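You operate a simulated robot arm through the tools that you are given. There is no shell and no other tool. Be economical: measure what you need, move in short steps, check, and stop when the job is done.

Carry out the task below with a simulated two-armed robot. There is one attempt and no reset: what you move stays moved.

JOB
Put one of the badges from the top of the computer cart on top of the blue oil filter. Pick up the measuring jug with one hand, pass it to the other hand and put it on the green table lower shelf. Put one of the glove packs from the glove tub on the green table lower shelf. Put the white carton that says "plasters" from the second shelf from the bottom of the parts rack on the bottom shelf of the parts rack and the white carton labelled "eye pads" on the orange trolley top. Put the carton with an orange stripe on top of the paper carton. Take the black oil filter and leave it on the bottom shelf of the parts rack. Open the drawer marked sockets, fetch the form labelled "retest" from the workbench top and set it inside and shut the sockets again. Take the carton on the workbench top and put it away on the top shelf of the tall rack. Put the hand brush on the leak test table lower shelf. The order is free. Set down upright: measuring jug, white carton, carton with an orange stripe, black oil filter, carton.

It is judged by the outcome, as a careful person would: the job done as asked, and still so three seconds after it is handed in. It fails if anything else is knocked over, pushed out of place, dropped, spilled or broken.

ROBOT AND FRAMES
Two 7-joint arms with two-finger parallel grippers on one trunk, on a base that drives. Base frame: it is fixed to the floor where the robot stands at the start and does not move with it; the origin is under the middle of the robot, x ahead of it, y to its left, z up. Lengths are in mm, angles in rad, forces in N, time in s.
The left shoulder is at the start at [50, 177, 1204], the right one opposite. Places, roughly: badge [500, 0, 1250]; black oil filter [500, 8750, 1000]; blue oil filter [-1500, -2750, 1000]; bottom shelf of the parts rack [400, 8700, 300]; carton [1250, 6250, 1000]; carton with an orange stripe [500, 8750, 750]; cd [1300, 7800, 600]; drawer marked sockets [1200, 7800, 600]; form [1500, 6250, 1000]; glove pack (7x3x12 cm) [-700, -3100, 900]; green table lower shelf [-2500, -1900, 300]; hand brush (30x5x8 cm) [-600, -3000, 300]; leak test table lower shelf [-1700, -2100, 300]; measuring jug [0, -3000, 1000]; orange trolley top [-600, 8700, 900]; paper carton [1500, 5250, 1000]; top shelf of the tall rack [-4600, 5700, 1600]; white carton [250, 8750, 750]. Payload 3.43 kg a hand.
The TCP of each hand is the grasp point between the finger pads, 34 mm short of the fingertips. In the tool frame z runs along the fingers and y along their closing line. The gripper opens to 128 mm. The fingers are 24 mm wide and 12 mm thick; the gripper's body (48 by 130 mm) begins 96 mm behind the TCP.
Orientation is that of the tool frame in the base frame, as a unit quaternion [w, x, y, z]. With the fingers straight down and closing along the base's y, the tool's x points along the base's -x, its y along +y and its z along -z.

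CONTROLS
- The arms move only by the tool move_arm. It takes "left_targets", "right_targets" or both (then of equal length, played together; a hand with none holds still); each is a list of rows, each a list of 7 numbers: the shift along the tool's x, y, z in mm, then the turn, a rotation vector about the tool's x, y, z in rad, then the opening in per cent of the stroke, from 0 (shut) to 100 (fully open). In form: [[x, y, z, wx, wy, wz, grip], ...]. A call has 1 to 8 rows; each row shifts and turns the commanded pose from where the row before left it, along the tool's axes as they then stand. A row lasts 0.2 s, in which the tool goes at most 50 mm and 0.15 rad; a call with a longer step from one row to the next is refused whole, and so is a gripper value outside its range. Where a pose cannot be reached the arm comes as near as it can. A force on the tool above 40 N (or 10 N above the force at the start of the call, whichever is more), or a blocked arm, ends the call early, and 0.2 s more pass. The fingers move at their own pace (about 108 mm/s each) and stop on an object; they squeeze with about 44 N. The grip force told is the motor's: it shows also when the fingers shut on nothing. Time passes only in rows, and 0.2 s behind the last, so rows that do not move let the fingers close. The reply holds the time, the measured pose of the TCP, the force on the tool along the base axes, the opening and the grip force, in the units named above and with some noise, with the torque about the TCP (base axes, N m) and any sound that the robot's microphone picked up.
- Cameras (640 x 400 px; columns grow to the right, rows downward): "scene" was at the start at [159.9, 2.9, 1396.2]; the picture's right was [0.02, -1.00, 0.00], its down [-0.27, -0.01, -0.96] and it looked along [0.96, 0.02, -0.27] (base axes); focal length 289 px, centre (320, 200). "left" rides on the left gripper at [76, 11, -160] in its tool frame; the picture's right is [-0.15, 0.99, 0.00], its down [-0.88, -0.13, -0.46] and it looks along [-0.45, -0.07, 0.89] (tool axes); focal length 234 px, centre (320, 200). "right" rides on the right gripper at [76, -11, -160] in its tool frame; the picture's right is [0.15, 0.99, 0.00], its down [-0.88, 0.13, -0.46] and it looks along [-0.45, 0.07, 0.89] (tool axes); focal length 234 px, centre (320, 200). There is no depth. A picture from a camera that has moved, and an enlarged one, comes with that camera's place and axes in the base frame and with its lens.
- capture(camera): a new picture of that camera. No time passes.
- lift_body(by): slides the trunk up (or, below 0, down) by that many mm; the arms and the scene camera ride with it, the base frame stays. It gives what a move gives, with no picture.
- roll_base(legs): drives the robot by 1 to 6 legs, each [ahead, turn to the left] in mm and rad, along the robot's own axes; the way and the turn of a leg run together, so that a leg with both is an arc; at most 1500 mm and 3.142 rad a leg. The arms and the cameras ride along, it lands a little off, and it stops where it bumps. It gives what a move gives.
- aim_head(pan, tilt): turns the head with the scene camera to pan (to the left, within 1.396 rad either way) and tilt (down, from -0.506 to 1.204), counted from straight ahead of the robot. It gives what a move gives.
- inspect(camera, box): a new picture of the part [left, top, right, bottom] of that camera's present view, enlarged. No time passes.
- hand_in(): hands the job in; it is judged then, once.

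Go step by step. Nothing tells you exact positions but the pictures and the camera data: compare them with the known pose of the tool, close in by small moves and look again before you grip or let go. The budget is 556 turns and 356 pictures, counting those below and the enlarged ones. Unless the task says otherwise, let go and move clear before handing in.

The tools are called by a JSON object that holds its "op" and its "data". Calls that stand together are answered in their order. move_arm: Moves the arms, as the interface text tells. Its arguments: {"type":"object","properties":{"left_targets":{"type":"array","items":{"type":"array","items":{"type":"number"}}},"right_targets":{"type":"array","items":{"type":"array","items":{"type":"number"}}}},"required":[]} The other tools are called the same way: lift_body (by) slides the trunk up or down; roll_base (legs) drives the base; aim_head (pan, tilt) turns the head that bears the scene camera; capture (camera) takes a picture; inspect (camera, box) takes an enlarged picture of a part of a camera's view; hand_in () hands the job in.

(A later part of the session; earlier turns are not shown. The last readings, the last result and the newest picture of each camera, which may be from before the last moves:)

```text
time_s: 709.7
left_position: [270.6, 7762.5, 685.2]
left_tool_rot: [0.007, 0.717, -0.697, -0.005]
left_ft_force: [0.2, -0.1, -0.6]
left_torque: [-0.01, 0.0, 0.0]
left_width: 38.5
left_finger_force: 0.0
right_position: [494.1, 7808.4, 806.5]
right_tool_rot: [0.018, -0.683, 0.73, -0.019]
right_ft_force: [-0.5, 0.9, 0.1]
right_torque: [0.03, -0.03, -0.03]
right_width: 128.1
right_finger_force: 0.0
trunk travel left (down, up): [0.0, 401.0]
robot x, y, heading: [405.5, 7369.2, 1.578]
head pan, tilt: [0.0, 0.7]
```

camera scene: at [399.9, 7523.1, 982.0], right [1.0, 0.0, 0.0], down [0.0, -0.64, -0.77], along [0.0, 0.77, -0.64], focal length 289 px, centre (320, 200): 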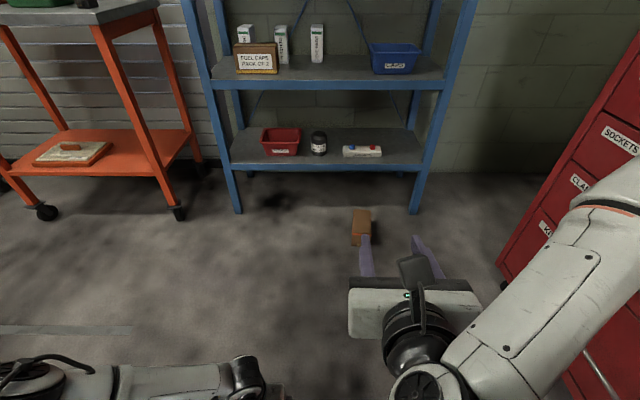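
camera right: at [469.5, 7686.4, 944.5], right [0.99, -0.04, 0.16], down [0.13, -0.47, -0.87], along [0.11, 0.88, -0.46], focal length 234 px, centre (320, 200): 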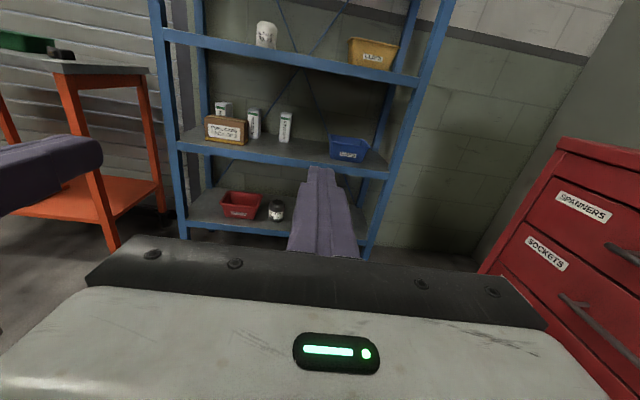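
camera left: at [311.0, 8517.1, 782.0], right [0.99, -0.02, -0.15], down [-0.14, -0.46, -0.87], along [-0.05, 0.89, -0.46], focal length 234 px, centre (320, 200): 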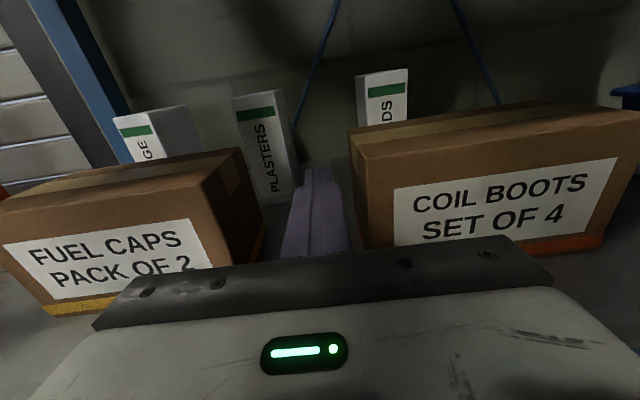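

{"op": "move_arm", "data": {"right_targets": [[0, -30, 0, -0.052, 0, -0.067, 100], [20, -25, 0, 0, 0, 0, 100], [20, 0, 0, 0, 0, 0, 100]]}}

{"op": "roll_base", "data": {"legs": [[0, -0.055], [670, 0], [0, 0.048]]}}

{"op": "move_arm", "data": {"right_targets": [[0, 0, 45, 0, 0, 0, 100], [0, 0, 45, 0, 0, 0, 100], [0, 0, 45, 0, 0, 0, 100], [0, 0, 45, 0, 0, 0, 100], [0, 0, 45, 0, 0, 0, 100], [0, 0, 45, 0, 0, 0, 100], [0, 0, 45, 0, 0, 0, 100], [0, 0, 45, 0, 0, 0, 100]]}}

{"op": "capture", "data": {"camera": "right"}}

{"op": "capture", "data": {"camera": "scene"}}

```text
time_s: 710.5
left_position: [270.5, 7762.6, 685.1]
left_tool_rot: [0.007, 0.717, -0.697, -0.005]
left_ft_force: [0.7, 0.5, 0.0]
left_torque: [-0.01, -0.01, 0.0]
left_width: 38.7
left_finger_force: 0.0
right_position: [549.8, 7767.1, 810.2]
right_tool_rot: [0.0, -0.706, 0.708, -0.001]
right_ft_force: [0.6, 0.4, -0.9]
right_torque: [-0.04, 0.0, 0.01]
right_width: 128.2
right_finger_force: 0.1
trunk travel left (down, up): [0.0, 401.0]
robot x, y, heading: [403.0, 7365.0, 1.577]
head pan, tilt: [0.0, 0.7]
```

```text
time_s: 715.0
left_position: [304.0, 8429.0, 684.9]
left_tool_rot: [0.007, 0.715, -0.699, -0.005]
left_ft_force: [-0.5, -1.0, -0.5]
left_torque: [-0.02, -0.03, 0.02]
left_width: 38.6
left_finger_force: 0.1
right_position: [582.5, 8432.0, 809.3]
right_tool_rot: [0.0, -0.705, 0.709, -0.001]
right_ft_force: [-0.4, -0.2, 0.8]
right_torque: [-0.03, -0.02, 0.02]
right_width: 128.0
right_finger_force: 0.1
trunk travel left (down, up): [0.0, 401.0]
robot x, y, heading: [435.1, 8037.3, 1.569]
head pan, tilt: [0.0, 0.7]
```

```text
time_s: 716.8
left_position: [302.7, 8427.9, 684.5]
left_tool_rot: [0.007, 0.715, -0.699, -0.005]
left_ft_force: [0.1, -0.7, -0.6]
left_torque: [0.02, 0.01, 0.0]
left_width: 38.5
left_finger_force: 0.0
right_position: [581.8, 8431.6, 448.7]
right_tool_rot: [-0.001, -0.705, 0.709, -0.001]
right_ft_force: [-0.2, 0.0, -0.3]
right_torque: [0.02, 0.0, 0.01]
right_width: 128.1
right_finger_force: 0.1
trunk travel left (down, up): [0.0, 401.0]
robot x, y, heading: [435.4, 8033.2, 1.567]
head pan, tilt: [0.0, 0.7]
```

```text
168 pictures are left
camera right: at [592.8, 8355.6, 608.8], right [-0.99, -0.14, 0.0], down [-0.13, 0.88, 0.45], along [-0.06, 0.45, -0.89], focal length 234 px, centre (320, 200)
```

right: 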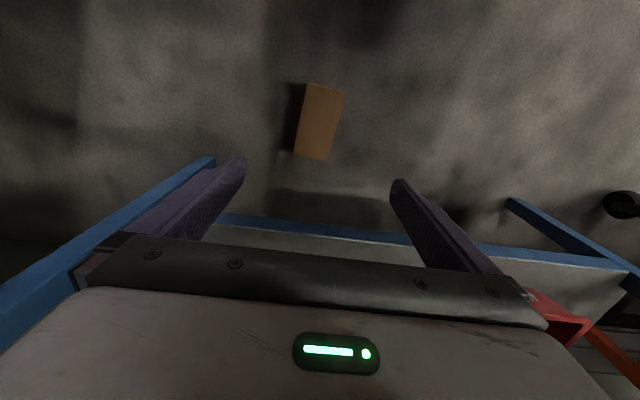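

```text
167 pictures are left
camera scene: at [432.6, 8188.2, 982.5], right [1.0, 0.0, 0.0], down [0.0, -0.64, -0.77], along [0.0, 0.77, -0.64], focal length 289 px, centre (320, 200)
```

scene: 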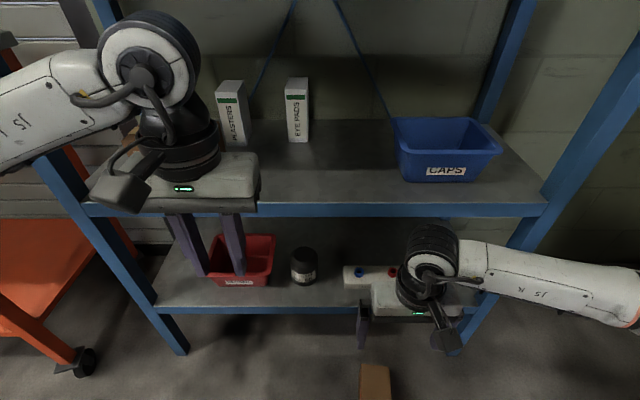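

{"op": "move_arm", "data": {"right_targets": [[-8, -4, 30, 0, 0, 0.11, 100], [0, 0, 45, 0, 0, 0, 100], [0, 0, 45, 0, 0, 0, 100], [0, 0, 45, 0, 0, 0, 100], [0, 0, 45, 0, 0, 0, 100], [0, 0, 45, 0, 0, 0, 100], [0, 0, 35, 0, 0, 0, 100]]}}

{"op": "capture", "data": {"camera": "right"}}

```text
time_s: 718.4
left_position: [304.5, 8428.8, 685.0]
left_tool_rot: [0.008, 0.715, -0.699, -0.005]
left_ft_force: [0.2, 0.4, 1.4]
left_torque: [0.03, -0.02, -0.02]
left_width: 38.1
left_finger_force: 0.1
right_position: [588.4, 8437.3, 157.2]
right_tool_rot: [-0.001, -0.666, 0.746, -0.001]
right_ft_force: [0.1, 0.0, 0.2]
right_torque: [-0.01, 0.02, 0.05]
right_width: 127.9
right_finger_force: 0.0
trunk travel left (down, up): [0.0, 401.0]
robot x, y, heading: [435.7, 8034.0, 1.572]
head pan, tilt: [0.0, 0.7]
```

```text
166 pictures are left
camera right: at [589.8, 8360.2, 317.3], right [-1.0, -0.03, 0.0], down [-0.03, 0.89, 0.45], along [-0.01, 0.45, -0.89], focal length 234 px, centre (320, 200)
```

right: 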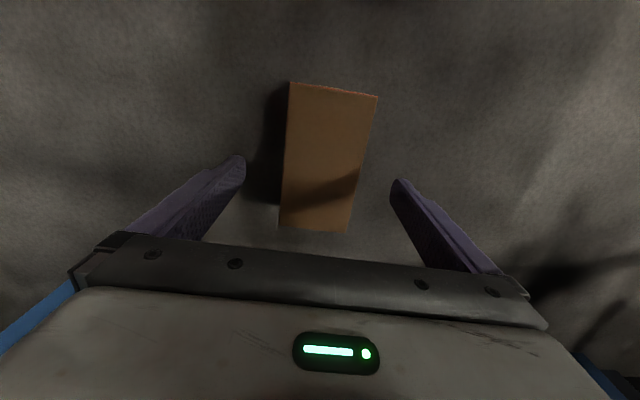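

{"op": "move_arm", "data": {"right_targets": [[0, 0, 30, 0, 0, 0, 100], [0, 0, 30, 0, 0, 0, 100], [0, 0, 8, 0, 0, 0, 100], [0, 0, 0, 0, 0, 0, 40], [0, 0, 0, 0, 0, 0, 0], [0, 0, 0, 0, 0, 0, 0], [0, 0, 0, 0, 0, 0, 0]]}}

{"op": "capture", "data": {"camera": "right"}}

```text
time_s: 720.0
left_position: [304.0, 8428.8, 686.4]
left_tool_rot: [0.008, 0.715, -0.699, -0.005]
left_ft_force: [0.0, -0.4, -0.3]
left_torque: [-0.01, 0.0, 0.02]
left_width: 38.2
left_finger_force: 0.0
right_position: [589.2, 8433.1, 103.0]
right_tool_rot: [-0.001, -0.665, 0.747, -0.002]
right_ft_force: [-2.5, 0.2, 0.3]
right_torque: [0.19, 0.04, 0.09]
right_width: 79.4
right_finger_force: 43.9
right hand out of reach, approached as far as the arm can: row 2, 3
trunk travel left (down, up): [0.0, 401.0]
robot x, y, heading: [436.2, 8033.0, 1.573]
head pan, tilt: [0.0, 0.7]
```

```text
165 pictures are left
camera right: at [590.9, 8357.1, 261.2], right [-1.0, -0.03, 0.0], down [-0.03, 0.89, 0.45], along [-0.01, 0.45, -0.89], focal length 234 px, centre (320, 200)
```

right: 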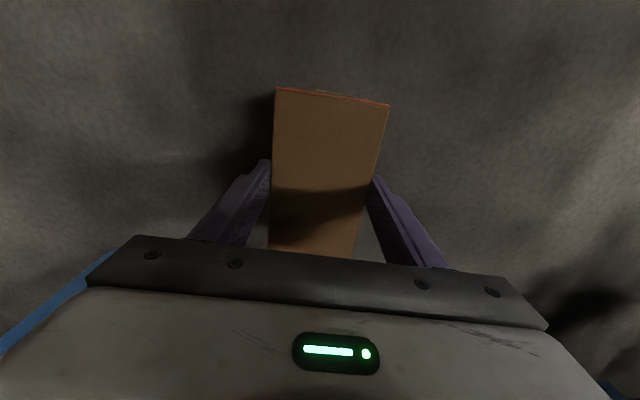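

Gripped at 79 mm. Lifting slowly.

{"op": "move_arm", "data": {"right_targets": [[0, 0, -20, 0, 0, 0, 0], [0, 0, -30, 0, 0, 0, 0], [0, 0, -40, 0, 0, 0, 0], [0, 0, -45, 0, 0, 0, 0], [0, 0, -45, 0, 0, 0, 0], [0, 0, -45, 0, 0, 0, 0], [0, 0, -45, 0, 0, 0, 0], [0, 0, -45, 0, 0, 0, 0]]}}

{"op": "roll_base", "data": {"legs": [[-300, 0]]}}

{"op": "capture", "data": {"camera": "scene"}}

```text
time_s: 721.8
left_position: [304.6, 8427.9, 685.7]
left_tool_rot: [0.007, 0.715, -0.699, -0.004]
left_ft_force: [-0.6, 0.8, 0.3]
left_torque: [-0.03, -0.02, 0.03]
left_width: 38.5
left_finger_force: 0.1
right_position: [586.9, 8436.0, 417.5]
right_tool_rot: [0.0, -0.666, 0.746, -0.001]
right_ft_force: [-0.4, 0.6, -2.9]
right_torque: [-0.01, 0.04, 0.01]
right_width: 79.6
right_finger_force: 43.7
trunk travel left (down, up): [0.0, 401.0]
robot x, y, heading: [438.5, 8032.1, 1.571]
head pan, tilt: [0.0, 0.7]
```

```text
time_s: 723.8
left_position: [303.7, 8132.6, 686.0]
left_tool_rot: [0.007, 0.715, -0.699, -0.004]
left_ft_force: [-0.3, 0.2, 0.2]
left_torque: [-0.04, 0.0, -0.02]
left_width: 38.2
left_finger_force: 0.1
right_position: [587.6, 8141.5, 417.6]
right_tool_rot: [0.0, -0.665, 0.747, -0.001]
right_ft_force: [0.3, 0.6, -3.3]
right_torque: [-0.01, 0.03, 0.02]
right_width: 79.6
right_finger_force: 43.9
trunk travel left (down, up): [0.0, 401.0]
robot x, y, heading: [436.4, 7737.8, 1.57]
head pan, tilt: [0.0, 0.7]
```

```text
164 pictures are left
camera scene: at [432.8, 7893.8, 982.4], right [1.0, 0.0, 0.0], down [0.0, -0.64, -0.76], along [0.0, 0.76, -0.64], focal length 289 px, centre (320, 200)
```

scene: 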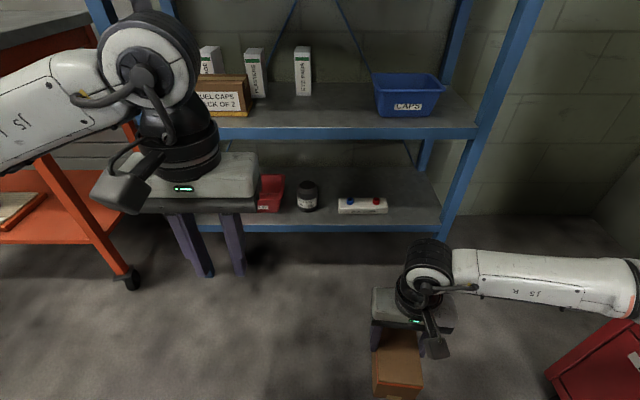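

The carton is in hand. I'll raise up and drive to the workbench.

{"op": "lift_body", "data": {"by": 390}}

{"op": "roll_base", "data": {"legs": [[0, -3.05], [1300, 0], [0, 1.5]]}}

{"op": "aim_head", "data": {"pan": 0.0, "tilt": 0.4}}

{"op": "capture", "data": {"camera": "scene"}}

```text
time_s: 727.6
left_position: [304.1, 8133.0, 1075.0]
left_tool_rot: [0.007, 0.716, -0.699, -0.005]
left_ft_force: [-0.3, -0.7, -0.2]
left_torque: [0.0, 0.0, -0.02]
left_width: 38.4
left_finger_force: 0.1
right_position: [588.0, 8140.9, 807.3]
right_tool_rot: [0.001, -0.665, 0.747, -0.001]
right_ft_force: [0.1, 0.2, -3.0]
right_torque: [-0.01, 0.03, -0.02]
right_width: 79.4
right_finger_force: 44.0
trunk travel left (down, up): [-390.0, 11.0]
robot x, y, heading: [438.4, 7737.9, 1.574]
head pan, tilt: [0.0, 0.7]
```

```text
time_s: 744.8
left_position: [965.8, 6584.2, 1075.7]
left_tool_rot: [-0.002, -0.025, 1.0, 0.009]
left_ft_force: [0.9, 0.3, -0.1]
left_torque: [0.0, 0.04, 0.0]
left_width: 38.6
left_finger_force: 0.1
right_position: [969.9, 6298.9, 801.9]
right_tool_rot: [-0.017, 0.041, 0.999, -0.006]
right_ft_force: [-0.7, 0.0, -3.0]
right_torque: [0.01, 0.13, 0.1]
right_width: 79.2
right_finger_force: 43.9
trunk travel left (down, up): [-390.0, 11.0]
robot x, y, heading: [574.4, 6445.4, 0.031]
head pan, tilt: [0.0, 0.7]
stopped in leg 3: the force on the tool passed its limit (the readings are from after the stop); the commanded pose is now the measured one
```

```text
time_s: 745.6
left_position: [965.9, 6583.8, 1074.7]
left_tool_rot: [-0.002, -0.026, 1.0, 0.009]
left_ft_force: [-0.3, 0.2, -0.2]
left_torque: [0.01, -0.01, -0.02]
left_width: 38.3
left_finger_force: 0.1
right_position: [969.2, 6298.5, 802.1]
right_tool_rot: [-0.016, 0.041, 0.999, -0.007]
right_ft_force: [-0.4, 0.2, -2.3]
right_torque: [0.02, 0.1, 0.02]
right_width: 79.6
right_finger_force: 44.0
trunk travel left (down, up): [-390.0, 11.0]
robot x, y, heading: [575.6, 6442.8, 0.026]
head pan, tilt: [0.0, 0.4]
```

```text
163 pictures are left
camera scene: at [733.2, 6446.1, 1399.2], right [0.03, -1.0, 0.0], down [-0.39, -0.01, -0.92], along [0.92, 0.03, -0.39], focal length 289 px, centre (320, 200)
```

scene: 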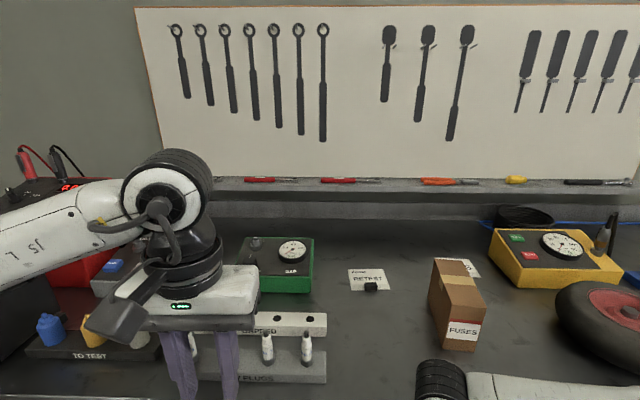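

The held carton touched the bench front while turning. I'll back off and take stock.

{"op": "roll_base", "data": {"legs": [[-250, 0]]}}

{"op": "aim_head", "data": {"pan": -0.2, "tilt": 0.5}}

{"op": "capture", "data": {"camera": "scene"}}

{"op": "capture", "data": {"camera": "right"}}

```text
time_s: 747.5
left_position: [716.3, 6575.5, 1074.3]
left_tool_rot: [-0.001, -0.022, 1.0, 0.009]
left_ft_force: [-0.9, -0.5, 0.8]
left_torque: [-0.02, -0.02, 0.01]
left_width: 38.4
left_finger_force: 0.0
right_position: [717.9, 6290.4, 803.3]
right_tool_rot: [-0.016, 0.046, 0.999, -0.007]
right_ft_force: [-1.1, 0.0, -2.0]
right_torque: [0.02, -0.02, 0.01]
right_width: 79.4
right_finger_force: 44.3
trunk travel left (down, up): [-390.0, 11.0]
robot x, y, heading: [323.9, 6438.6, 0.024]
head pan, tilt: [0.0, 0.4]
```

```text
time_s: 748.2
left_position: [715.2, 6574.5, 1075.6]
left_tool_rot: [-0.003, -0.021, 1.0, 0.008]
left_ft_force: [-0.3, -0.2, -0.2]
left_torque: [-0.01, 0.01, -0.02]
left_width: 38.4
left_finger_force: 0.1
right_position: [717.2, 6288.9, 802.8]
right_tool_rot: [-0.016, 0.045, 0.999, -0.006]
right_ft_force: [0.6, 0.5, -2.0]
right_torque: [0.01, 0.03, 0.06]
right_width: 79.5
right_finger_force: 43.7
trunk travel left (down, up): [-390.0, 11.0]
robot x, y, heading: [325.5, 6434.6, 0.021]
head pan, tilt: [-0.201, 0.499]
```

```text
162 pictures are left
camera scene: at [479.2, 6420.4, 1390.1], right [-0.18, -0.98, 0.0], down [-0.47, 0.09, -0.88], along [0.86, -0.16, -0.48], focal length 289 px, centre (320, 200)
```

scene: 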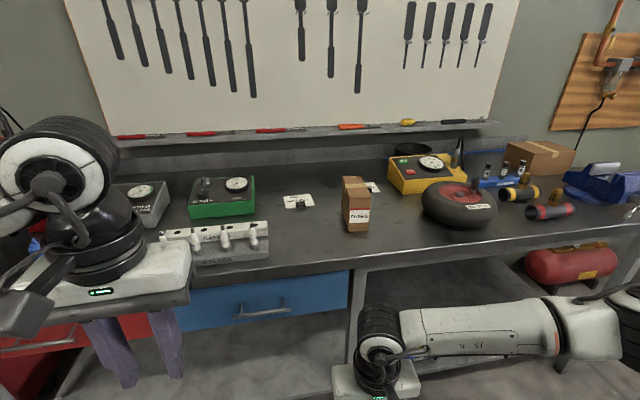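

```text
161 pictures are left
camera right: at [646.4, 6286.4, 964.2], right [-0.06, 1.0, -0.01], down [0.9, 0.06, 0.43], along [0.43, 0.02, -0.9], focal length 234 px, centre (320, 200)
```

right: 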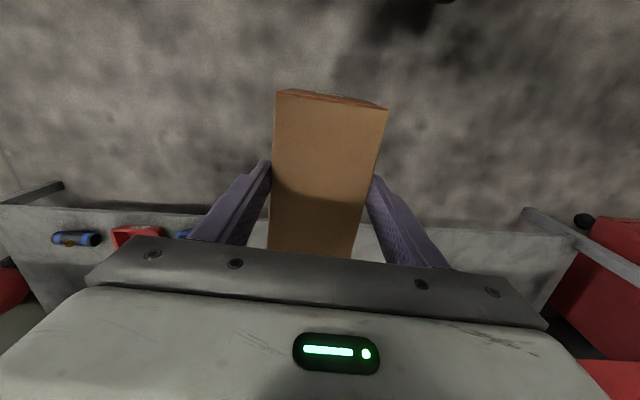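

FUSES carton at about (1186, 6172), bench z≈865, edge x≈1062; the paper carton is at about (1500, 5200). I'll set the held carton down (still inverted) on the free bench area near y=6335 to re-grip it.

{"op": "move_arm", "data": {"left_targets": [[0, 0, -30, 0, 0, 0, 30], [0, 0, -30, 0, 0, 0, 30], [0, 0, 0, 0, 0, 0, 30], [0, 0, 0, 0, 0, 0, 30], [0, 0, 0, 0, 0, 0, 30]], "right_targets": [[0, 0, -43, 0, 0, 0, 0], [0, 0, -43, 0, 0, 0, 0], [0, 0, -43, 0, 0, 0, 0], [0, 0, -43, 0, 0, 0, 0], [0, 0, -43, 0, 0, 0, 0]]}}

{"op": "roll_base", "data": {"legs": [[0, 0.087], [400, 0], [0, -0.108]]}}

{"op": "aim_head", "data": {"pan": -0.1, "tilt": 0.6}}

{"op": "capture", "data": {"camera": "scene"}}

{"op": "capture", "data": {"camera": "right"}}

```text
time_s: 749.4
left_position: [716.3, 6573.4, 1135.3]
left_tool_rot: [-0.002, -0.021, 1.0, 0.008]
left_ft_force: [-0.9, -0.3, -0.7]
left_torque: [-0.01, 0.04, 0.01]
left_width: 38.4
left_finger_force: 0.0
right_position: [725.1, 6291.9, 1016.7]
right_tool_rot: [-0.016, 0.046, 0.999, -0.007]
right_ft_force: [0.2, -0.6, -2.8]
right_torque: [0.01, 0.02, -0.03]
right_width: 79.2
right_finger_force: 44.4
trunk travel left (down, up): [-390.0, 11.0]
robot x, y, heading: [323.7, 6436.4, 0.018]
head pan, tilt: [-0.201, 0.499]
```

```text
time_s: 753.0
left_position: [1119.9, 6607.2, 1135.0]
left_tool_rot: [-0.002, -0.011, 1.0, 0.01]
left_ft_force: [-0.3, 0.0, -0.7]
left_torque: [0.03, -0.01, 0.0]
left_width: 38.6
left_finger_force: 0.1
right_position: [1122.8, 6325.0, 1017.9]
right_tool_rot: [-0.016, 0.057, 0.998, -0.006]
right_ft_force: [0.2, 0.6, -3.0]
right_torque: [0.01, 0.02, 0.0]
right_width: 79.4
right_finger_force: 43.6
trunk travel left (down, up): [-390.0, 11.0]
robot x, y, heading: [726.3, 6477.3, 0.001]
head pan, tilt: [-0.201, 0.499]
```

```text
time_s: 753.6
left_position: [1120.4, 6608.2, 1135.7]
left_tool_rot: [-0.001, -0.01, 1.0, 0.008]
left_ft_force: [0.0, -0.9, 0.8]
left_torque: [0.0, 0.01, -0.03]
left_width: 38.5
left_finger_force: 0.0
right_position: [1121.1, 6325.1, 1016.9]
right_tool_rot: [-0.016, 0.057, 0.998, -0.005]
right_ft_force: [0.0, -0.8, -3.7]
right_torque: [-0.03, 0.01, 0.0]
right_width: 79.2
right_finger_force: 44.0
trunk travel left (down, up): [-390.0, 11.0]
robot x, y, heading: [725.6, 6476.2, -0.004]
head pan, tilt: [-0.099, 0.6]
```

```text
160 pictures are left
camera scene: at [878.1, 6469.3, 1381.0], right [-0.1, -0.99, 0.0], down [-0.56, 0.06, -0.83], along [0.82, -0.08, -0.56], focal length 289 px, centre (320, 200)
```

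scene: 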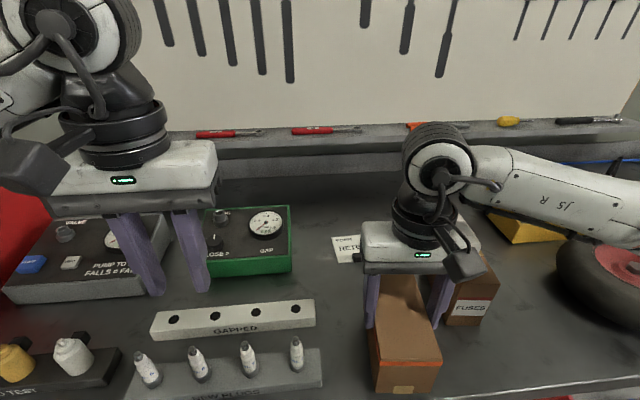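

```text
159 pictures are left
camera right: at [1050.7, 6324.4, 1178.7], right [-0.03, 1.0, -0.01], down [0.9, 0.03, 0.43], along [0.43, 0.01, -0.9], focal length 234 px, centre (320, 200)
```

right: 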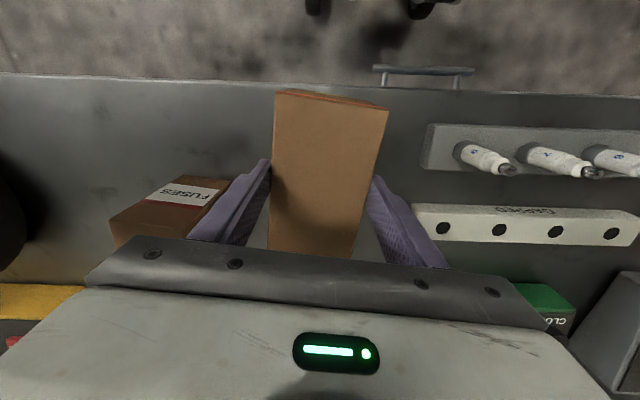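

{"op": "move_arm", "data": {"right_targets": [[0, 10, 0, -0.01, -0.033, -0.115, 0]]}}

{"op": "roll_base", "data": {"legs": [[48, 0]]}}

{"op": "move_arm", "data": {"right_targets": [[0, 0, 25, 0, 0, 0, 0], [0, 0, 12, 0, 0, 0, 0], [0, 0, 5, 0, 0, 0, 0]]}}

{"op": "capture", "data": {"camera": "scene"}}

```text
time_s: 754.0
left_position: [1120.9, 6607.7, 1135.2]
left_tool_rot: [-0.001, -0.01, 1.0, 0.008]
left_ft_force: [0.1, -0.5, -0.1]
left_torque: [0.01, 0.01, 0.01]
left_width: 38.4
left_finger_force: 0.0
right_position: [1125.0, 6335.3, 1018.2]
right_tool_rot: [0.0, -0.001, 1.0, -0.002]
right_ft_force: [-0.2, -0.3, -3.4]
right_torque: [-0.02, 0.04, -0.01]
right_width: 79.4
right_finger_force: 44.5
trunk travel left (down, up): [-390.0, 11.0]
robot x, y, heading: [727.7, 6475.0, -0.001]
head pan, tilt: [-0.099, 0.6]
```

```text
time_s: 754.9
left_position: [1167.7, 6606.9, 1135.8]
left_tool_rot: [-0.001, -0.011, 1.0, 0.009]
left_ft_force: [0.0, 0.2, 0.2]
left_torque: [0.01, 0.0, -0.01]
left_width: 38.3
left_finger_force: 0.0
right_position: [1171.1, 6334.3, 1017.9]
right_tool_rot: [-0.001, -0.001, 1.0, -0.002]
right_ft_force: [-0.2, -0.8, -3.0]
right_torque: [-0.01, 0.06, 0.0]
right_width: 79.6
right_finger_force: 44.0
trunk travel left (down, up): [-390.0, 11.0]
robot x, y, heading: [770.4, 6478.3, -0.006]
head pan, tilt: [-0.099, 0.6]
```

```text
time_s: 755.4
left_position: [1166.8, 6607.4, 1136.1]
left_tool_rot: [-0.001, -0.011, 1.0, 0.008]
left_ft_force: [0.7, -0.1, -0.5]
left_torque: [0.0, 0.06, 0.03]
left_width: 38.2
left_finger_force: 0.0
right_position: [1173.2, 6335.9, 1000.4]
right_tool_rot: [0.007, -0.002, 1.0, 0.001]
right_ft_force: [-7.8, -1.5, 16.4]
right_torque: [-0.38, -0.74, -0.24]
right_width: 79.1
right_finger_force: 44.3
trunk travel left (down, up): [-390.0, 11.0]
robot x, y, heading: [766.3, 6476.5, -0.002]
head pan, tilt: [-0.099, 0.6]
stopped in row 2 (right hand): the force on the tool passed its limit (the readings are from after the stop); the commanded pose is now the measured one
```

```text
158 pictures are left
camera scene: at [924.6, 6469.4, 1381.3], right [-0.1, -0.99, 0.0], down [-0.56, 0.06, -0.83], along [0.82, -0.08, -0.56], focal length 289 px, centre (320, 200)
```

scene: 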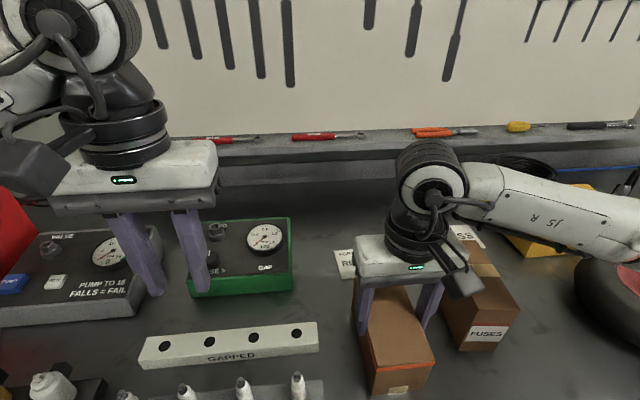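

Contact: the bench is at about z=897, and the carton rests on it. Releasing and lifting clear.

{"op": "move_arm", "data": {"right_targets": [[0, 0, -2, 0, 0, 0, 70], [0, 0, 0, 0, 0, 0, 75], [0, 0, -30, 0, 0, 0, 75], [0, 0, -40, 0, 0, 0, 75], [0, 0, -45, 0, 0, 0, 75], [0, 0, -45, 0, 0, 0, 60]]}}

{"op": "roll_base", "data": {"legs": [[-300, 0]]}}

{"op": "capture", "data": {"camera": "scene"}}

```text
time_s: 756.8
left_position: [1166.9, 6607.2, 1135.5]
left_tool_rot: [-0.001, -0.01, 1.0, 0.009]
left_ft_force: [-0.8, 0.7, 0.2]
left_torque: [-0.01, -0.02, -0.01]
left_width: 38.3
left_finger_force: 0.0
right_position: [1171.9, 6334.3, 1162.9]
right_tool_rot: [0.005, -0.001, 1.0, 0.001]
right_ft_force: [-0.6, 0.1, 0.1]
right_torque: [0.0, -0.01, 0.01]
right_width: 77.0
right_finger_force: 0.0
trunk travel left (down, up): [-390.0, 11.0]
robot x, y, heading: [770.8, 6474.5, -0.006]
head pan, tilt: [-0.099, 0.6]
```

```text
time_s: 758.8
left_position: [868.5, 6607.7, 1135.7]
left_tool_rot: [-0.002, -0.01, 1.0, 0.009]
left_ft_force: [-0.7, 0.0, 0.7]
left_torque: [0.0, -0.04, -0.01]
left_width: 38.6
left_finger_force: 0.0
right_position: [873.2, 6335.4, 1161.8]
right_tool_rot: [0.006, -0.002, 1.0, 0.001]
right_ft_force: [-0.1, 0.2, 0.0]
right_torque: [-0.01, 0.0, -0.02]
right_width: 76.6
right_finger_force: 0.1
trunk travel left (down, up): [-390.0, 11.0]
robot x, y, heading: [473.1, 6476.5, -0.002]
head pan, tilt: [-0.099, 0.6]
```

```text
157 pictures are left
camera scene: at [626.6, 6469.6, 1381.1], right [-0.1, -0.99, 0.0], down [-0.56, 0.06, -0.83], along [0.82, -0.08, -0.56], focal length 289 px, centre (320, 200)
```

scene: 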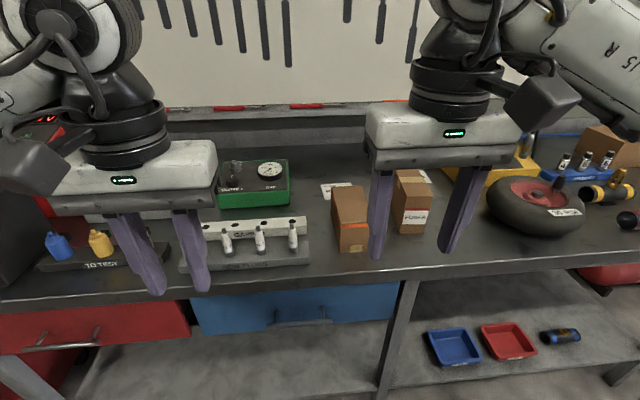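

The carton sits inverted on the bench. I'll pitch the right hand to horizontal (camera below), grip its end, then roll it 180° to make it upright.

{"op": "move_arm", "data": {"right_targets": [[0, 0, 0, 0, -0.15, 0, 100], [0, 0, 0, 0, -0.15, 0, 100], [0, 0, 0, 0, -0.15, 0, 100], [0, 0, 0, 0, -0.15, 0, 100], [0, 0, 0, 0, -0.15, 0, 100], [0, 0, 0, 0, -0.15, 0, 100], [0, 0, 0, 0, -0.15, 0, 100], [0, 0, 0, 0, -0.15, 0, 100]]}}

{"op": "move_arm", "data": {"right_targets": [[0, 0, 0, 0, -0.15, 0, 100], [0, 0, 0, 0, -0.15, 0, 100], [0, 0, 0, 0, -0.07, 0, 100]]}}

{"op": "lift_body", "data": {"by": -220}}

{"op": "capture", "data": {"camera": "scene"}}

```text
time_s: 760.6
left_position: [869.9, 6606.4, 1136.0]
left_tool_rot: [-0.002, -0.01, 1.0, 0.008]
left_ft_force: [0.4, 0.9, -0.5]
left_torque: [0.03, 0.01, -0.01]
left_width: 38.6
left_finger_force: 0.1
right_position: [923.2, 6368.3, 1182.9]
right_tool_rot: [0.569, -0.001, 0.822, 0.001]
right_ft_force: [0.1, -0.1, -0.8]
right_torque: [0.01, 0.05, 0.01]
right_width: 127.9
right_finger_force: 0.1
right hand out of reach, approached as far as the arm can: row 6, 7, 8
trunk travel left (down, up): [-390.0, 11.0]
robot x, y, heading: [477.8, 6478.0, -0.003]
head pan, tilt: [-0.099, 0.6]
```

```text
time_s: 761.4
left_position: [869.6, 6606.7, 1134.8]
left_tool_rot: [-0.002, -0.01, 1.0, 0.009]
left_ft_force: [0.1, -1.2, -0.2]
left_torque: [-0.01, 0.02, 0.0]
left_width: 38.7
left_finger_force: 0.1
right_position: [934.9, 6378.9, 1183.9]
right_tool_rot: [0.711, 0.0, 0.703, 0.002]
right_ft_force: [0.0, -0.2, 0.0]
right_torque: [-0.01, -0.06, -0.02]
right_width: 128.2
right_finger_force: 0.1
right hand out of reach, approached as far as the arm can: row 1, 2
trunk travel left (down, up): [-390.0, 11.0]
robot x, y, heading: [474.2, 6477.4, -0.001]
head pan, tilt: [-0.099, 0.6]
```

```text
time_s: 763.8
left_position: [868.5, 6607.1, 914.0]
left_tool_rot: [-0.002, -0.01, 1.0, 0.009]
left_ft_force: [0.7, -0.5, -0.9]
left_torque: [-0.03, -0.02, -0.03]
left_width: 38.2
left_finger_force: 0.0
right_position: [935.6, 6378.2, 962.4]
right_tool_rot: [0.711, 0.0, 0.703, 0.001]
right_ft_force: [1.2, 0.2, -0.4]
right_torque: [0.0, -0.01, -0.01]
right_width: 127.9
right_finger_force: 0.0
trunk travel left (down, up): [-170.0, 231.0]
robot x, y, heading: [474.3, 6479.4, -0.006]
head pan, tilt: [-0.099, 0.6]
```

```text
156 pictures are left
camera scene: at [627.2, 6469.6, 1161.1], right [-0.1, -0.99, 0.0], down [-0.56, 0.06, -0.83], along [0.82, -0.08, -0.56], focal length 289 px, centre (320, 200)
```

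scene: 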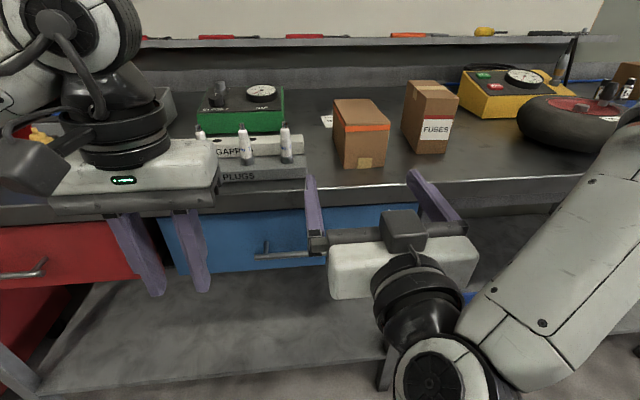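

{"op": "move_arm", "data": {"left_targets": [[0, 0, -45, 0, 0, 0, 30], [0, 0, -45, 0, 0, 0, 30], [0, 0, -45, 0, 0, 0, 30], [0, 0, -45, 0, 0, 0, 30]], "right_targets": [[6, -16, 0, 0, 0, 0, 100], [6, -16, 0, 0, 0, 0, 100], [2, -16, 0, 0, 0, 0, 100], [0, 0, 0, 0, 0, 0, 100]]}}

{"op": "roll_base", "data": {"legs": [[130, 0]]}}

{"op": "capture", "data": {"camera": "scene"}}

{"op": "capture", "data": {"camera": "right"}}

```text
time_s: 764.8
left_position: [868.4, 6604.0, 1096.4]
left_tool_rot: [-0.002, -0.01, 1.0, 0.009]
left_ft_force: [-0.1, 0.4, 0.2]
left_torque: [0.0, 0.02, -0.03]
left_width: 38.6
left_finger_force: 0.0
right_position: [952.2, 6340.2, 944.4]
right_tool_rot: [0.711, 0.001, 0.704, 0.001]
right_ft_force: [-0.3, 0.8, -0.1]
right_torque: [-0.02, 0.0, 0.0]
right_width: 127.6
right_finger_force: 0.1
right hand out of reach, approached as far as the arm can: row 1, 2, 3
trunk travel left (down, up): [-170.0, 231.0]
robot x, y, heading: [473.2, 6477.2, -0.002]
head pan, tilt: [-0.099, 0.6]
```

```text
time_s: 766.0
left_position: [999.7, 6603.9, 1095.7]
left_tool_rot: [-0.002, -0.01, 1.0, 0.008]
left_ft_force: [-0.1, 0.0, -0.9]
left_torque: [-0.01, 0.0, 0.01]
left_width: 38.5
left_finger_force: 0.2
right_position: [1082.5, 6340.3, 944.7]
right_tool_rot: [0.711, 0.002, 0.703, 0.0]
right_ft_force: [-0.1, -0.3, 0.0]
right_torque: [0.01, -0.01, 0.01]
right_width: 127.8
right_finger_force: 0.1
trunk travel left (down, up): [-170.0, 231.0]
robot x, y, heading: [605.9, 6474.8, -0.006]
head pan, tilt: [-0.099, 0.6]
```

```text
155 pictures are left
camera scene: at [757.5, 6469.2, 1160.9], right [-0.1, -0.99, 0.0], down [-0.56, 0.06, -0.82], along [0.82, -0.08, -0.57], focal length 289 px, centre (320, 200)
```

scene: 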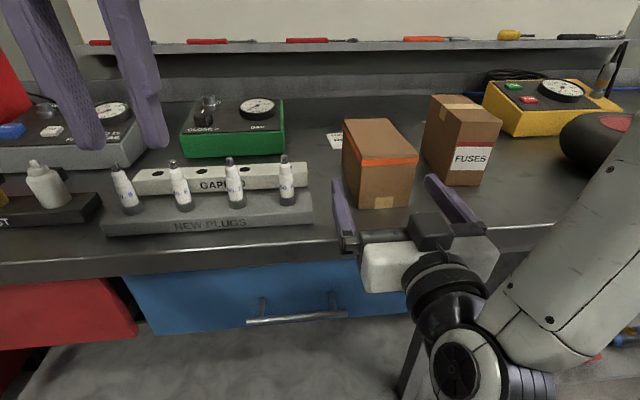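

```text
154 pictures are left
camera right: at [923.6, 6328.5, 866.4], right [0.0, 0.99, -0.14], down [-0.46, 0.13, 0.88], along [0.89, 0.07, 0.46], focal length 234 px, centre (320, 200)
```

right: 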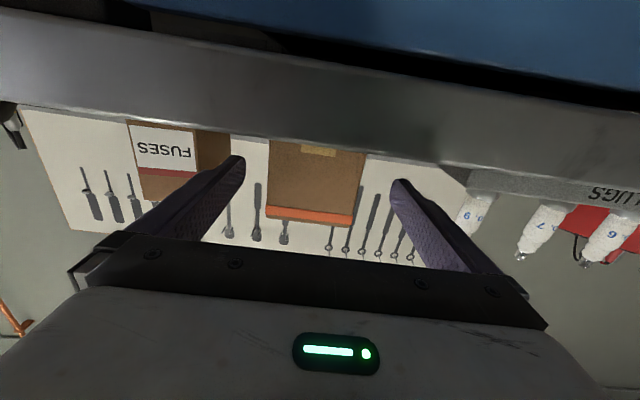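

The fingers are centred on the carton's end. Forward 63 mm and close.

{"op": "roll_base", "data": {"legs": [[63, 0]]}}

{"op": "move_arm", "data": {"right_targets": [[0, 0, 0, 0, 0, 0, 40], [0, 0, 0, 0, 0, 0, 0], [0, 0, 0, 0, 0, 0, 0], [0, 0, 0, 0, 0, 0, 0]]}}

{"op": "capture", "data": {"camera": "scene"}}

```text
time_s: 767.0
left_position: [1062.9, 6603.2, 1096.8]
left_tool_rot: [-0.002, -0.009, 1.0, 0.008]
left_ft_force: [-0.3, 0.3, -0.4]
left_torque: [0.03, 0.0, 0.01]
left_width: 38.3
left_finger_force: 0.1
right_position: [1145.6, 6338.8, 944.6]
right_tool_rot: [0.711, 0.001, 0.704, 0.001]
right_ft_force: [0.4, -0.6, 0.2]
right_torque: [0.0, -0.02, 0.03]
right_width: 128.1
right_finger_force: 0.0
trunk travel left (down, up): [-170.0, 231.0]
robot x, y, heading: [663.2, 6475.6, -0.003]
head pan, tilt: [-0.099, 0.6]
```

```text
time_s: 768.0
left_position: [1062.6, 6603.4, 1096.1]
left_tool_rot: [-0.001, -0.01, 1.0, 0.008]
left_ft_force: [-0.2, 0.6, -0.1]
left_torque: [0.0, -0.03, 0.0]
left_width: 38.4
left_finger_force: 0.0
right_position: [1145.1, 6339.9, 945.2]
right_tool_rot: [0.71, 0.001, 0.704, 0.0]
right_ft_force: [1.3, -0.5, 1.4]
right_torque: [-0.23, -0.15, -0.09]
right_width: 79.8
right_finger_force: 44.0
trunk travel left (down, up): [-170.0, 231.0]
robot x, y, heading: [666.8, 6478.5, -0.007]
head pan, tilt: [-0.099, 0.6]
```

```text
153 pictures are left
camera scene: at [819.9, 6468.8, 1161.1], right [-0.1, -0.99, 0.0], down [-0.56, 0.06, -0.83], along [0.82, -0.09, -0.56], focal length 289 px, centre (320, 200)
```

scene: 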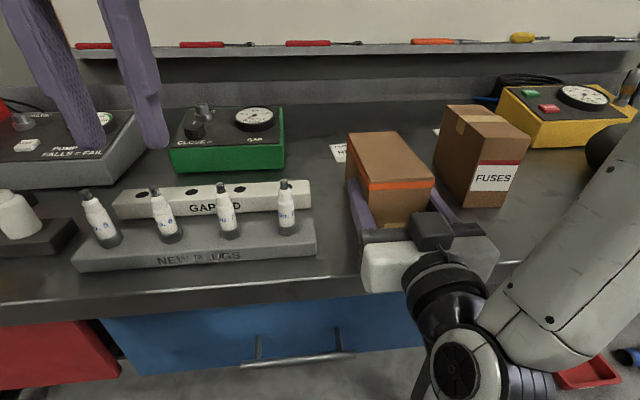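

{"op": "lift_body", "data": {"by": 130}}

{"op": "roll_base", "data": {"legs": [[-330, 0]]}}

{"op": "move_arm", "data": {"right_targets": [[0, 0, 0, 0, 0, 0.15, 0], [0, 0, 0, 0, 0, 0.15, 0], [0, 0, 0, 0, 0, 0.15, 0], [0, 0, 0, 0, 0, 0.15, 0], [0, 0, 0, 0, 0, 0.15, 0], [0, 0, 0, 0, 0, 0.15, 0], [0, 0, 0, 0, 0, 0.15, 0], [0, 0, 0, 0, 0, 0.15, 0]]}}

{"op": "capture", "data": {"camera": "scene"}}

```text
time_s: 769.6
left_position: [1062.7, 6603.8, 1226.0]
left_tool_rot: [-0.002, -0.01, 1.0, 0.008]
left_ft_force: [0.0, -1.2, -1.5]
left_torque: [-0.02, 0.04, 0.0]
left_width: 38.6
left_finger_force: 0.1
right_position: [1146.2, 6339.9, 1075.0]
right_tool_rot: [0.711, 0.0, 0.704, 0.001]
right_ft_force: [-0.8, -0.1, -2.9]
right_torque: [0.01, 0.13, 0.01]
right_width: 79.6
right_finger_force: 44.3
trunk travel left (down, up): [-300.0, 101.0]
robot x, y, heading: [665.5, 6475.7, -0.002]
head pan, tilt: [-0.099, 0.6]
```

```text
time_s: 771.7
left_position: [742.7, 6604.4, 1225.9]
left_tool_rot: [-0.002, -0.009, 1.0, 0.009]
left_ft_force: [0.5, -0.2, 0.1]
left_torque: [-0.02, -0.05, -0.06]
left_width: 38.5
left_finger_force: 0.1
right_position: [824.3, 6340.1, 1074.7]
right_tool_rot: [0.711, 0.001, 0.704, 0.001]
right_ft_force: [-0.8, -0.4, -2.2]
right_torque: [-0.03, 0.11, -0.02]
right_width: 79.7
right_finger_force: 44.2
trunk travel left (down, up): [-300.0, 101.0]
robot x, y, heading: [348.6, 6478.8, -0.004]
head pan, tilt: [-0.099, 0.6]
```

```text
time_s: 773.5
left_position: [743.4, 6604.4, 1226.3]
left_tool_rot: [-0.002, -0.009, 1.0, 0.009]
left_ft_force: [-0.8, 0.5, 0.0]
left_torque: [-0.03, 0.0, 0.0]
left_width: 38.4
left_finger_force: 0.1
right_position: [826.4, 6340.2, 1074.4]
right_tool_rot: [0.586, 0.399, 0.58, 0.402]
right_ft_force: [0.0, 1.1, -2.7]
right_torque: [0.01, 0.1, 0.0]
right_width: 79.9
right_finger_force: 44.1
trunk travel left (down, up): [-300.0, 101.0]
robot x, y, heading: [342.7, 6473.5, 0.001]
head pan, tilt: [-0.099, 0.6]
```

```text
152 pictures are left
camera scene: at [501.0, 6470.1, 1291.0], right [-0.1, -0.99, 0.0], down [-0.56, 0.06, -0.82], along [0.82, -0.09, -0.57], focal length 289 px, centre (320, 200)
```

scene: 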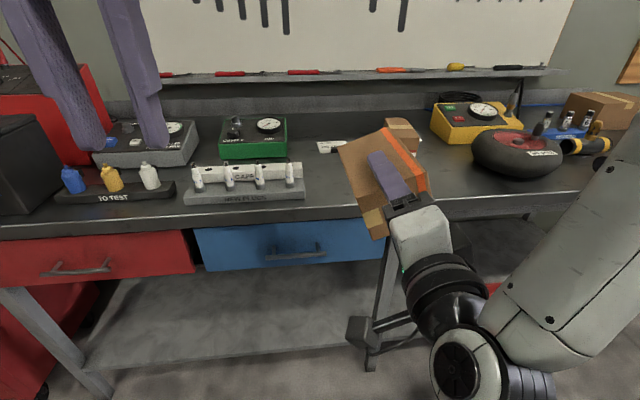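

Rolling works without trouble; I'll continue the roll to 180°.

{"op": "move_arm", "data": {"right_targets": [[0, 0, 0, 0, 0, 0.15, 0], [0, 0, 0, 0, 0, 0.15, 0], [0, 0, 0, 0, 0, 0.15, 0], [0, 0, 0, 0, 0, 0.15, 0], [0, 0, 0, 0, 0, 0.15, 0], [0, 0, 0, 0, 0, 0.15, 0], [0, 0, 0, 0, 0, 0.15, 0], [0, 0, 0, 0, 0, 0.15, 0]]}}

{"op": "move_arm", "data": {"right_targets": [[0, 0, 0, 0, 0, 0.15, 0], [0, 0, 0, 0, 0, 0.15, 0], [0, 0, 0, 0, 0, 0.15, 0], [0, 0, 0, 0, 0, 0.15, 0], [0, 0, 0, 0, 0, 0.14, 0]]}}

{"op": "capture", "data": {"camera": "scene"}}

```text
time_s: 775.3
left_position: [743.7, 6605.1, 1225.3]
left_tool_rot: [-0.002, -0.01, 1.0, 0.009]
left_ft_force: [-0.9, 0.4, 0.0]
left_torque: [0.0, 0.01, -0.02]
left_width: 38.1
left_finger_force: 0.1
right_position: [826.6, 6341.0, 1075.4]
right_tool_rot: [0.256, 0.656, 0.254, 0.663]
right_ft_force: [0.6, -0.2, -3.2]
right_torque: [0.0, 0.12, 0.0]
right_width: 79.8
right_finger_force: 44.0
trunk travel left (down, up): [-300.0, 101.0]
robot x, y, heading: [348.6, 6480.1, -0.001]
head pan, tilt: [-0.099, 0.6]
```

```text
time_s: 776.5
left_position: [742.6, 6603.8, 1225.1]
left_tool_rot: [-0.002, -0.009, 1.0, 0.009]
left_ft_force: [-0.5, -0.1, 0.0]
left_torque: [0.01, 0.02, 0.01]
left_width: 38.6
left_finger_force: 0.2
right_position: [826.4, 6341.0, 1073.6]
right_tool_rot: [0.0, 0.704, 0.0, 0.71]
right_ft_force: [0.3, -0.6, -3.9]
right_torque: [0.01, 0.12, 0.02]
right_width: 79.6
right_finger_force: 43.3
trunk travel left (down, up): [-300.0, 101.0]
robot x, y, heading: [347.2, 6480.2, 0.0]
head pan, tilt: [-0.099, 0.6]
```

```text
151 pictures are left
camera scene: at [501.0, 6470.1, 1291.0], right [-0.1, -0.99, 0.0], down [-0.56, 0.06, -0.82], along [0.82, -0.09, -0.57], focal length 289 px, centre (320, 200)
```

scene: 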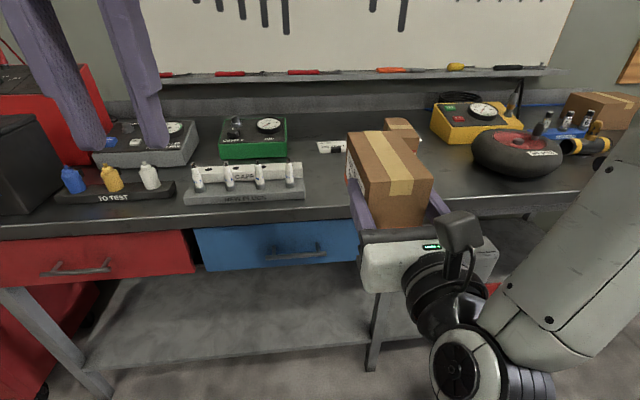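

The carton is upright now (tape on top). Driving along the bench to the paper carton.

{"op": "roll_base", "data": {"legs": [[0, -1.57], [1090, 0], [0, 1.57]]}}

{"op": "aim_head", "data": {"pan": -0.2, "tilt": 0.45}}

{"op": "capture", "data": {"camera": "scene"}}

```text
time_s: 789.7
left_position: [743.7, 5501.4, 1225.2]
left_tool_rot: [-0.002, 0.002, 1.0, 0.008]
left_ft_force: [0.3, -0.1, 0.5]
left_torque: [0.01, 0.01, 0.02]
left_width: 38.4
left_finger_force: 0.1
right_position: [820.7, 5235.2, 1074.3]
right_tool_rot: [0.009, 0.703, -0.008, 0.711]
right_ft_force: [-0.9, 0.2, -2.0]
right_torque: [0.0, 0.1, 0.0]
right_width: 79.8
right_finger_force: 43.8
trunk travel left (down, up): [-300.0, 101.0]
robot x, y, heading: [345.6, 5382.2, -0.03]
head pan, tilt: [-0.099, 0.6]
```

```text
time_s: 790.4
left_position: [743.8, 5500.6, 1226.5]
left_tool_rot: [-0.002, 0.003, 1.0, 0.008]
left_ft_force: [-0.1, 0.0, 0.1]
left_torque: [0.0, 0.0, 0.01]
left_width: 38.5
left_finger_force: 0.1
right_position: [819.9, 5234.9, 1073.6]
right_tool_rot: [0.009, 0.704, -0.009, 0.71]
right_ft_force: [0.6, -0.9, -3.7]
right_torque: [0.0, 0.14, 0.0]
right_width: 79.8
right_finger_force: 44.0
trunk travel left (down, up): [-300.0, 101.0]
robot x, y, heading: [344.5, 5384.9, -0.029]
head pan, tilt: [-0.201, 0.45]
```

```text
150 pictures are left
camera scene: at [500.1, 5362.2, 1304.5], right [-0.23, -0.97, 0.0], down [-0.42, 0.1, -0.9], along [0.88, -0.2, -0.44], focal length 289 px, centre (320, 200)
```

scene: 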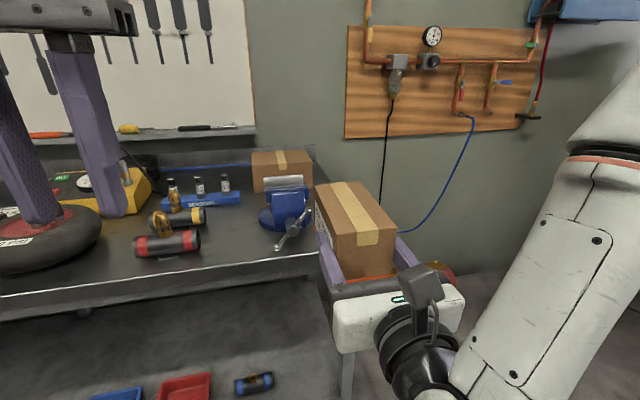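

The paper carton stands in the back corner behind a vise, near the bench's south end. I'll look at the space south of the bench.

{"op": "aim_head", "data": {"pan": -0.75, "tilt": 0.55}}

{"op": "roll_base", "data": {"legs": [[-250, 0]]}}

{"op": "capture", "data": {"camera": "scene"}}

```text
time_s: 791.4
left_position: [743.6, 5501.0, 1225.1]
left_tool_rot: [-0.002, 0.002, 1.0, 0.009]
left_ft_force: [-0.5, -0.5, -0.4]
left_torque: [-0.01, 0.0, 0.03]
left_width: 38.3
left_finger_force: 0.1
right_position: [820.6, 5234.6, 1074.5]
right_tool_rot: [0.009, 0.704, -0.008, 0.711]
right_ft_force: [0.0, 0.2, -2.7]
right_torque: [0.01, 0.08, -0.01]
right_width: 79.9
right_finger_force: 44.2
trunk travel left (down, up): [-300.0, 101.0]
robot x, y, heading: [343.7, 5384.0, -0.026]
head pan, tilt: [-0.75, 0.55]
```

```text
time_s: 793.2
left_position: [494.1, 5505.7, 1225.6]
left_tool_rot: [-0.002, 0.004, 1.0, 0.008]
left_ft_force: [-0.5, -0.3, -0.9]
left_torque: [-0.01, -0.02, 0.0]
left_width: 38.4
left_finger_force: 0.1
right_position: [569.7, 5239.5, 1075.1]
right_tool_rot: [0.012, 0.703, -0.011, 0.711]
right_ft_force: [0.1, 0.2, -2.2]
right_torque: [0.02, 0.12, -0.01]
right_width: 79.7
right_finger_force: 43.8
trunk travel left (down, up): [-300.0, 101.0]
robot x, y, heading: [92.4, 5391.0, -0.028]
head pan, tilt: [-0.75, 0.55]
```

```text
149 pictures are left
camera scene: at [223.9, 5326.9, 1295.6], right [-0.71, -0.71, 0.0], down [-0.37, 0.37, -0.85], along [0.6, -0.6, -0.52], focal length 289 px, centre (320, 200)
```

scene: 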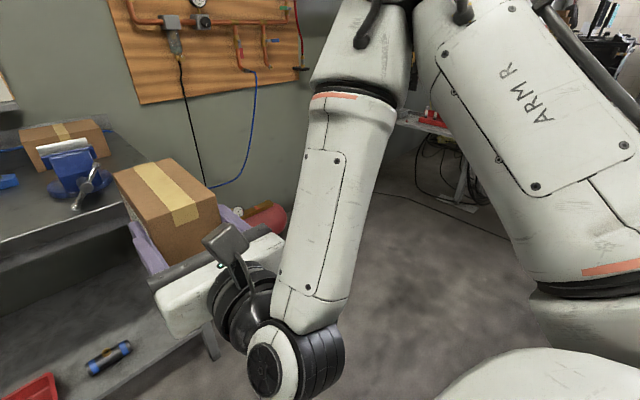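

I'll approach the paper carton diagonally from the bench's south end, over its clear corner.

{"op": "roll_base", "data": {"legs": [[0, -0.737], [1137, 0], [0, 1.765]]}}

{"op": "aim_head", "data": {"pan": 0.0, "tilt": 0.5}}

{"op": "capture", "data": {"camera": "scene"}}

```text
time_s: 805.2
left_position: [1026.7, 5013.6, 1226.5]
left_tool_rot: [-0.006, -0.493, 0.87, 0.007]
left_ft_force: [-0.2, -0.7, 0.5]
left_torque: [-0.01, 0.0, -0.03]
left_width: 38.1
left_finger_force: 0.1
right_position: [1295.1, 4945.4, 1074.7]
right_tool_rot: [-0.344, 0.616, 0.342, 0.621]
right_ft_force: [0.4, 0.9, -3.2]
right_torque: [-0.1, 0.07, -0.01]
right_width: 79.4
right_finger_force: 44.2
trunk travel left (down, up): [-300.0, 101.0]
robot x, y, heading: [922.9, 4612.4, 1.007]
head pan, tilt: [-0.75, 0.55]
```

```text
time_s: 806.3
left_position: [1026.6, 5013.4, 1225.6]
left_tool_rot: [-0.006, -0.493, 0.87, 0.006]
left_ft_force: [-0.5, -0.6, 1.0]
left_torque: [-0.01, -0.03, 0.02]
left_width: 38.3
left_finger_force: 0.1
right_position: [1293.3, 4943.7, 1073.7]
right_tool_rot: [-0.343, 0.616, 0.341, 0.621]
right_ft_force: [-0.5, -0.2, -2.5]
right_torque: [-0.09, 0.06, -0.05]
right_width: 79.8
right_finger_force: 43.6
trunk travel left (down, up): [-300.0, 101.0]
robot x, y, heading: [926.2, 4610.2, 1.011]
head pan, tilt: [0.0, 0.499]
```

```text
148 pictures are left
camera scene: at [1005.1, 4747.6, 1300.1], right [0.85, -0.53, 0.0], down [-0.26, -0.4, -0.88], along [0.47, 0.74, -0.48], focal length 289 px, centre (320, 200)
```

scene: 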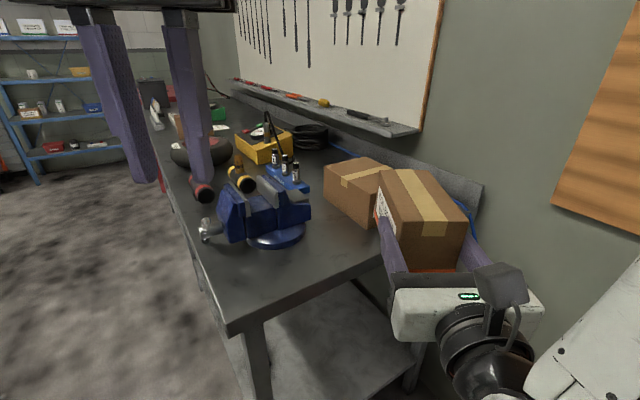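

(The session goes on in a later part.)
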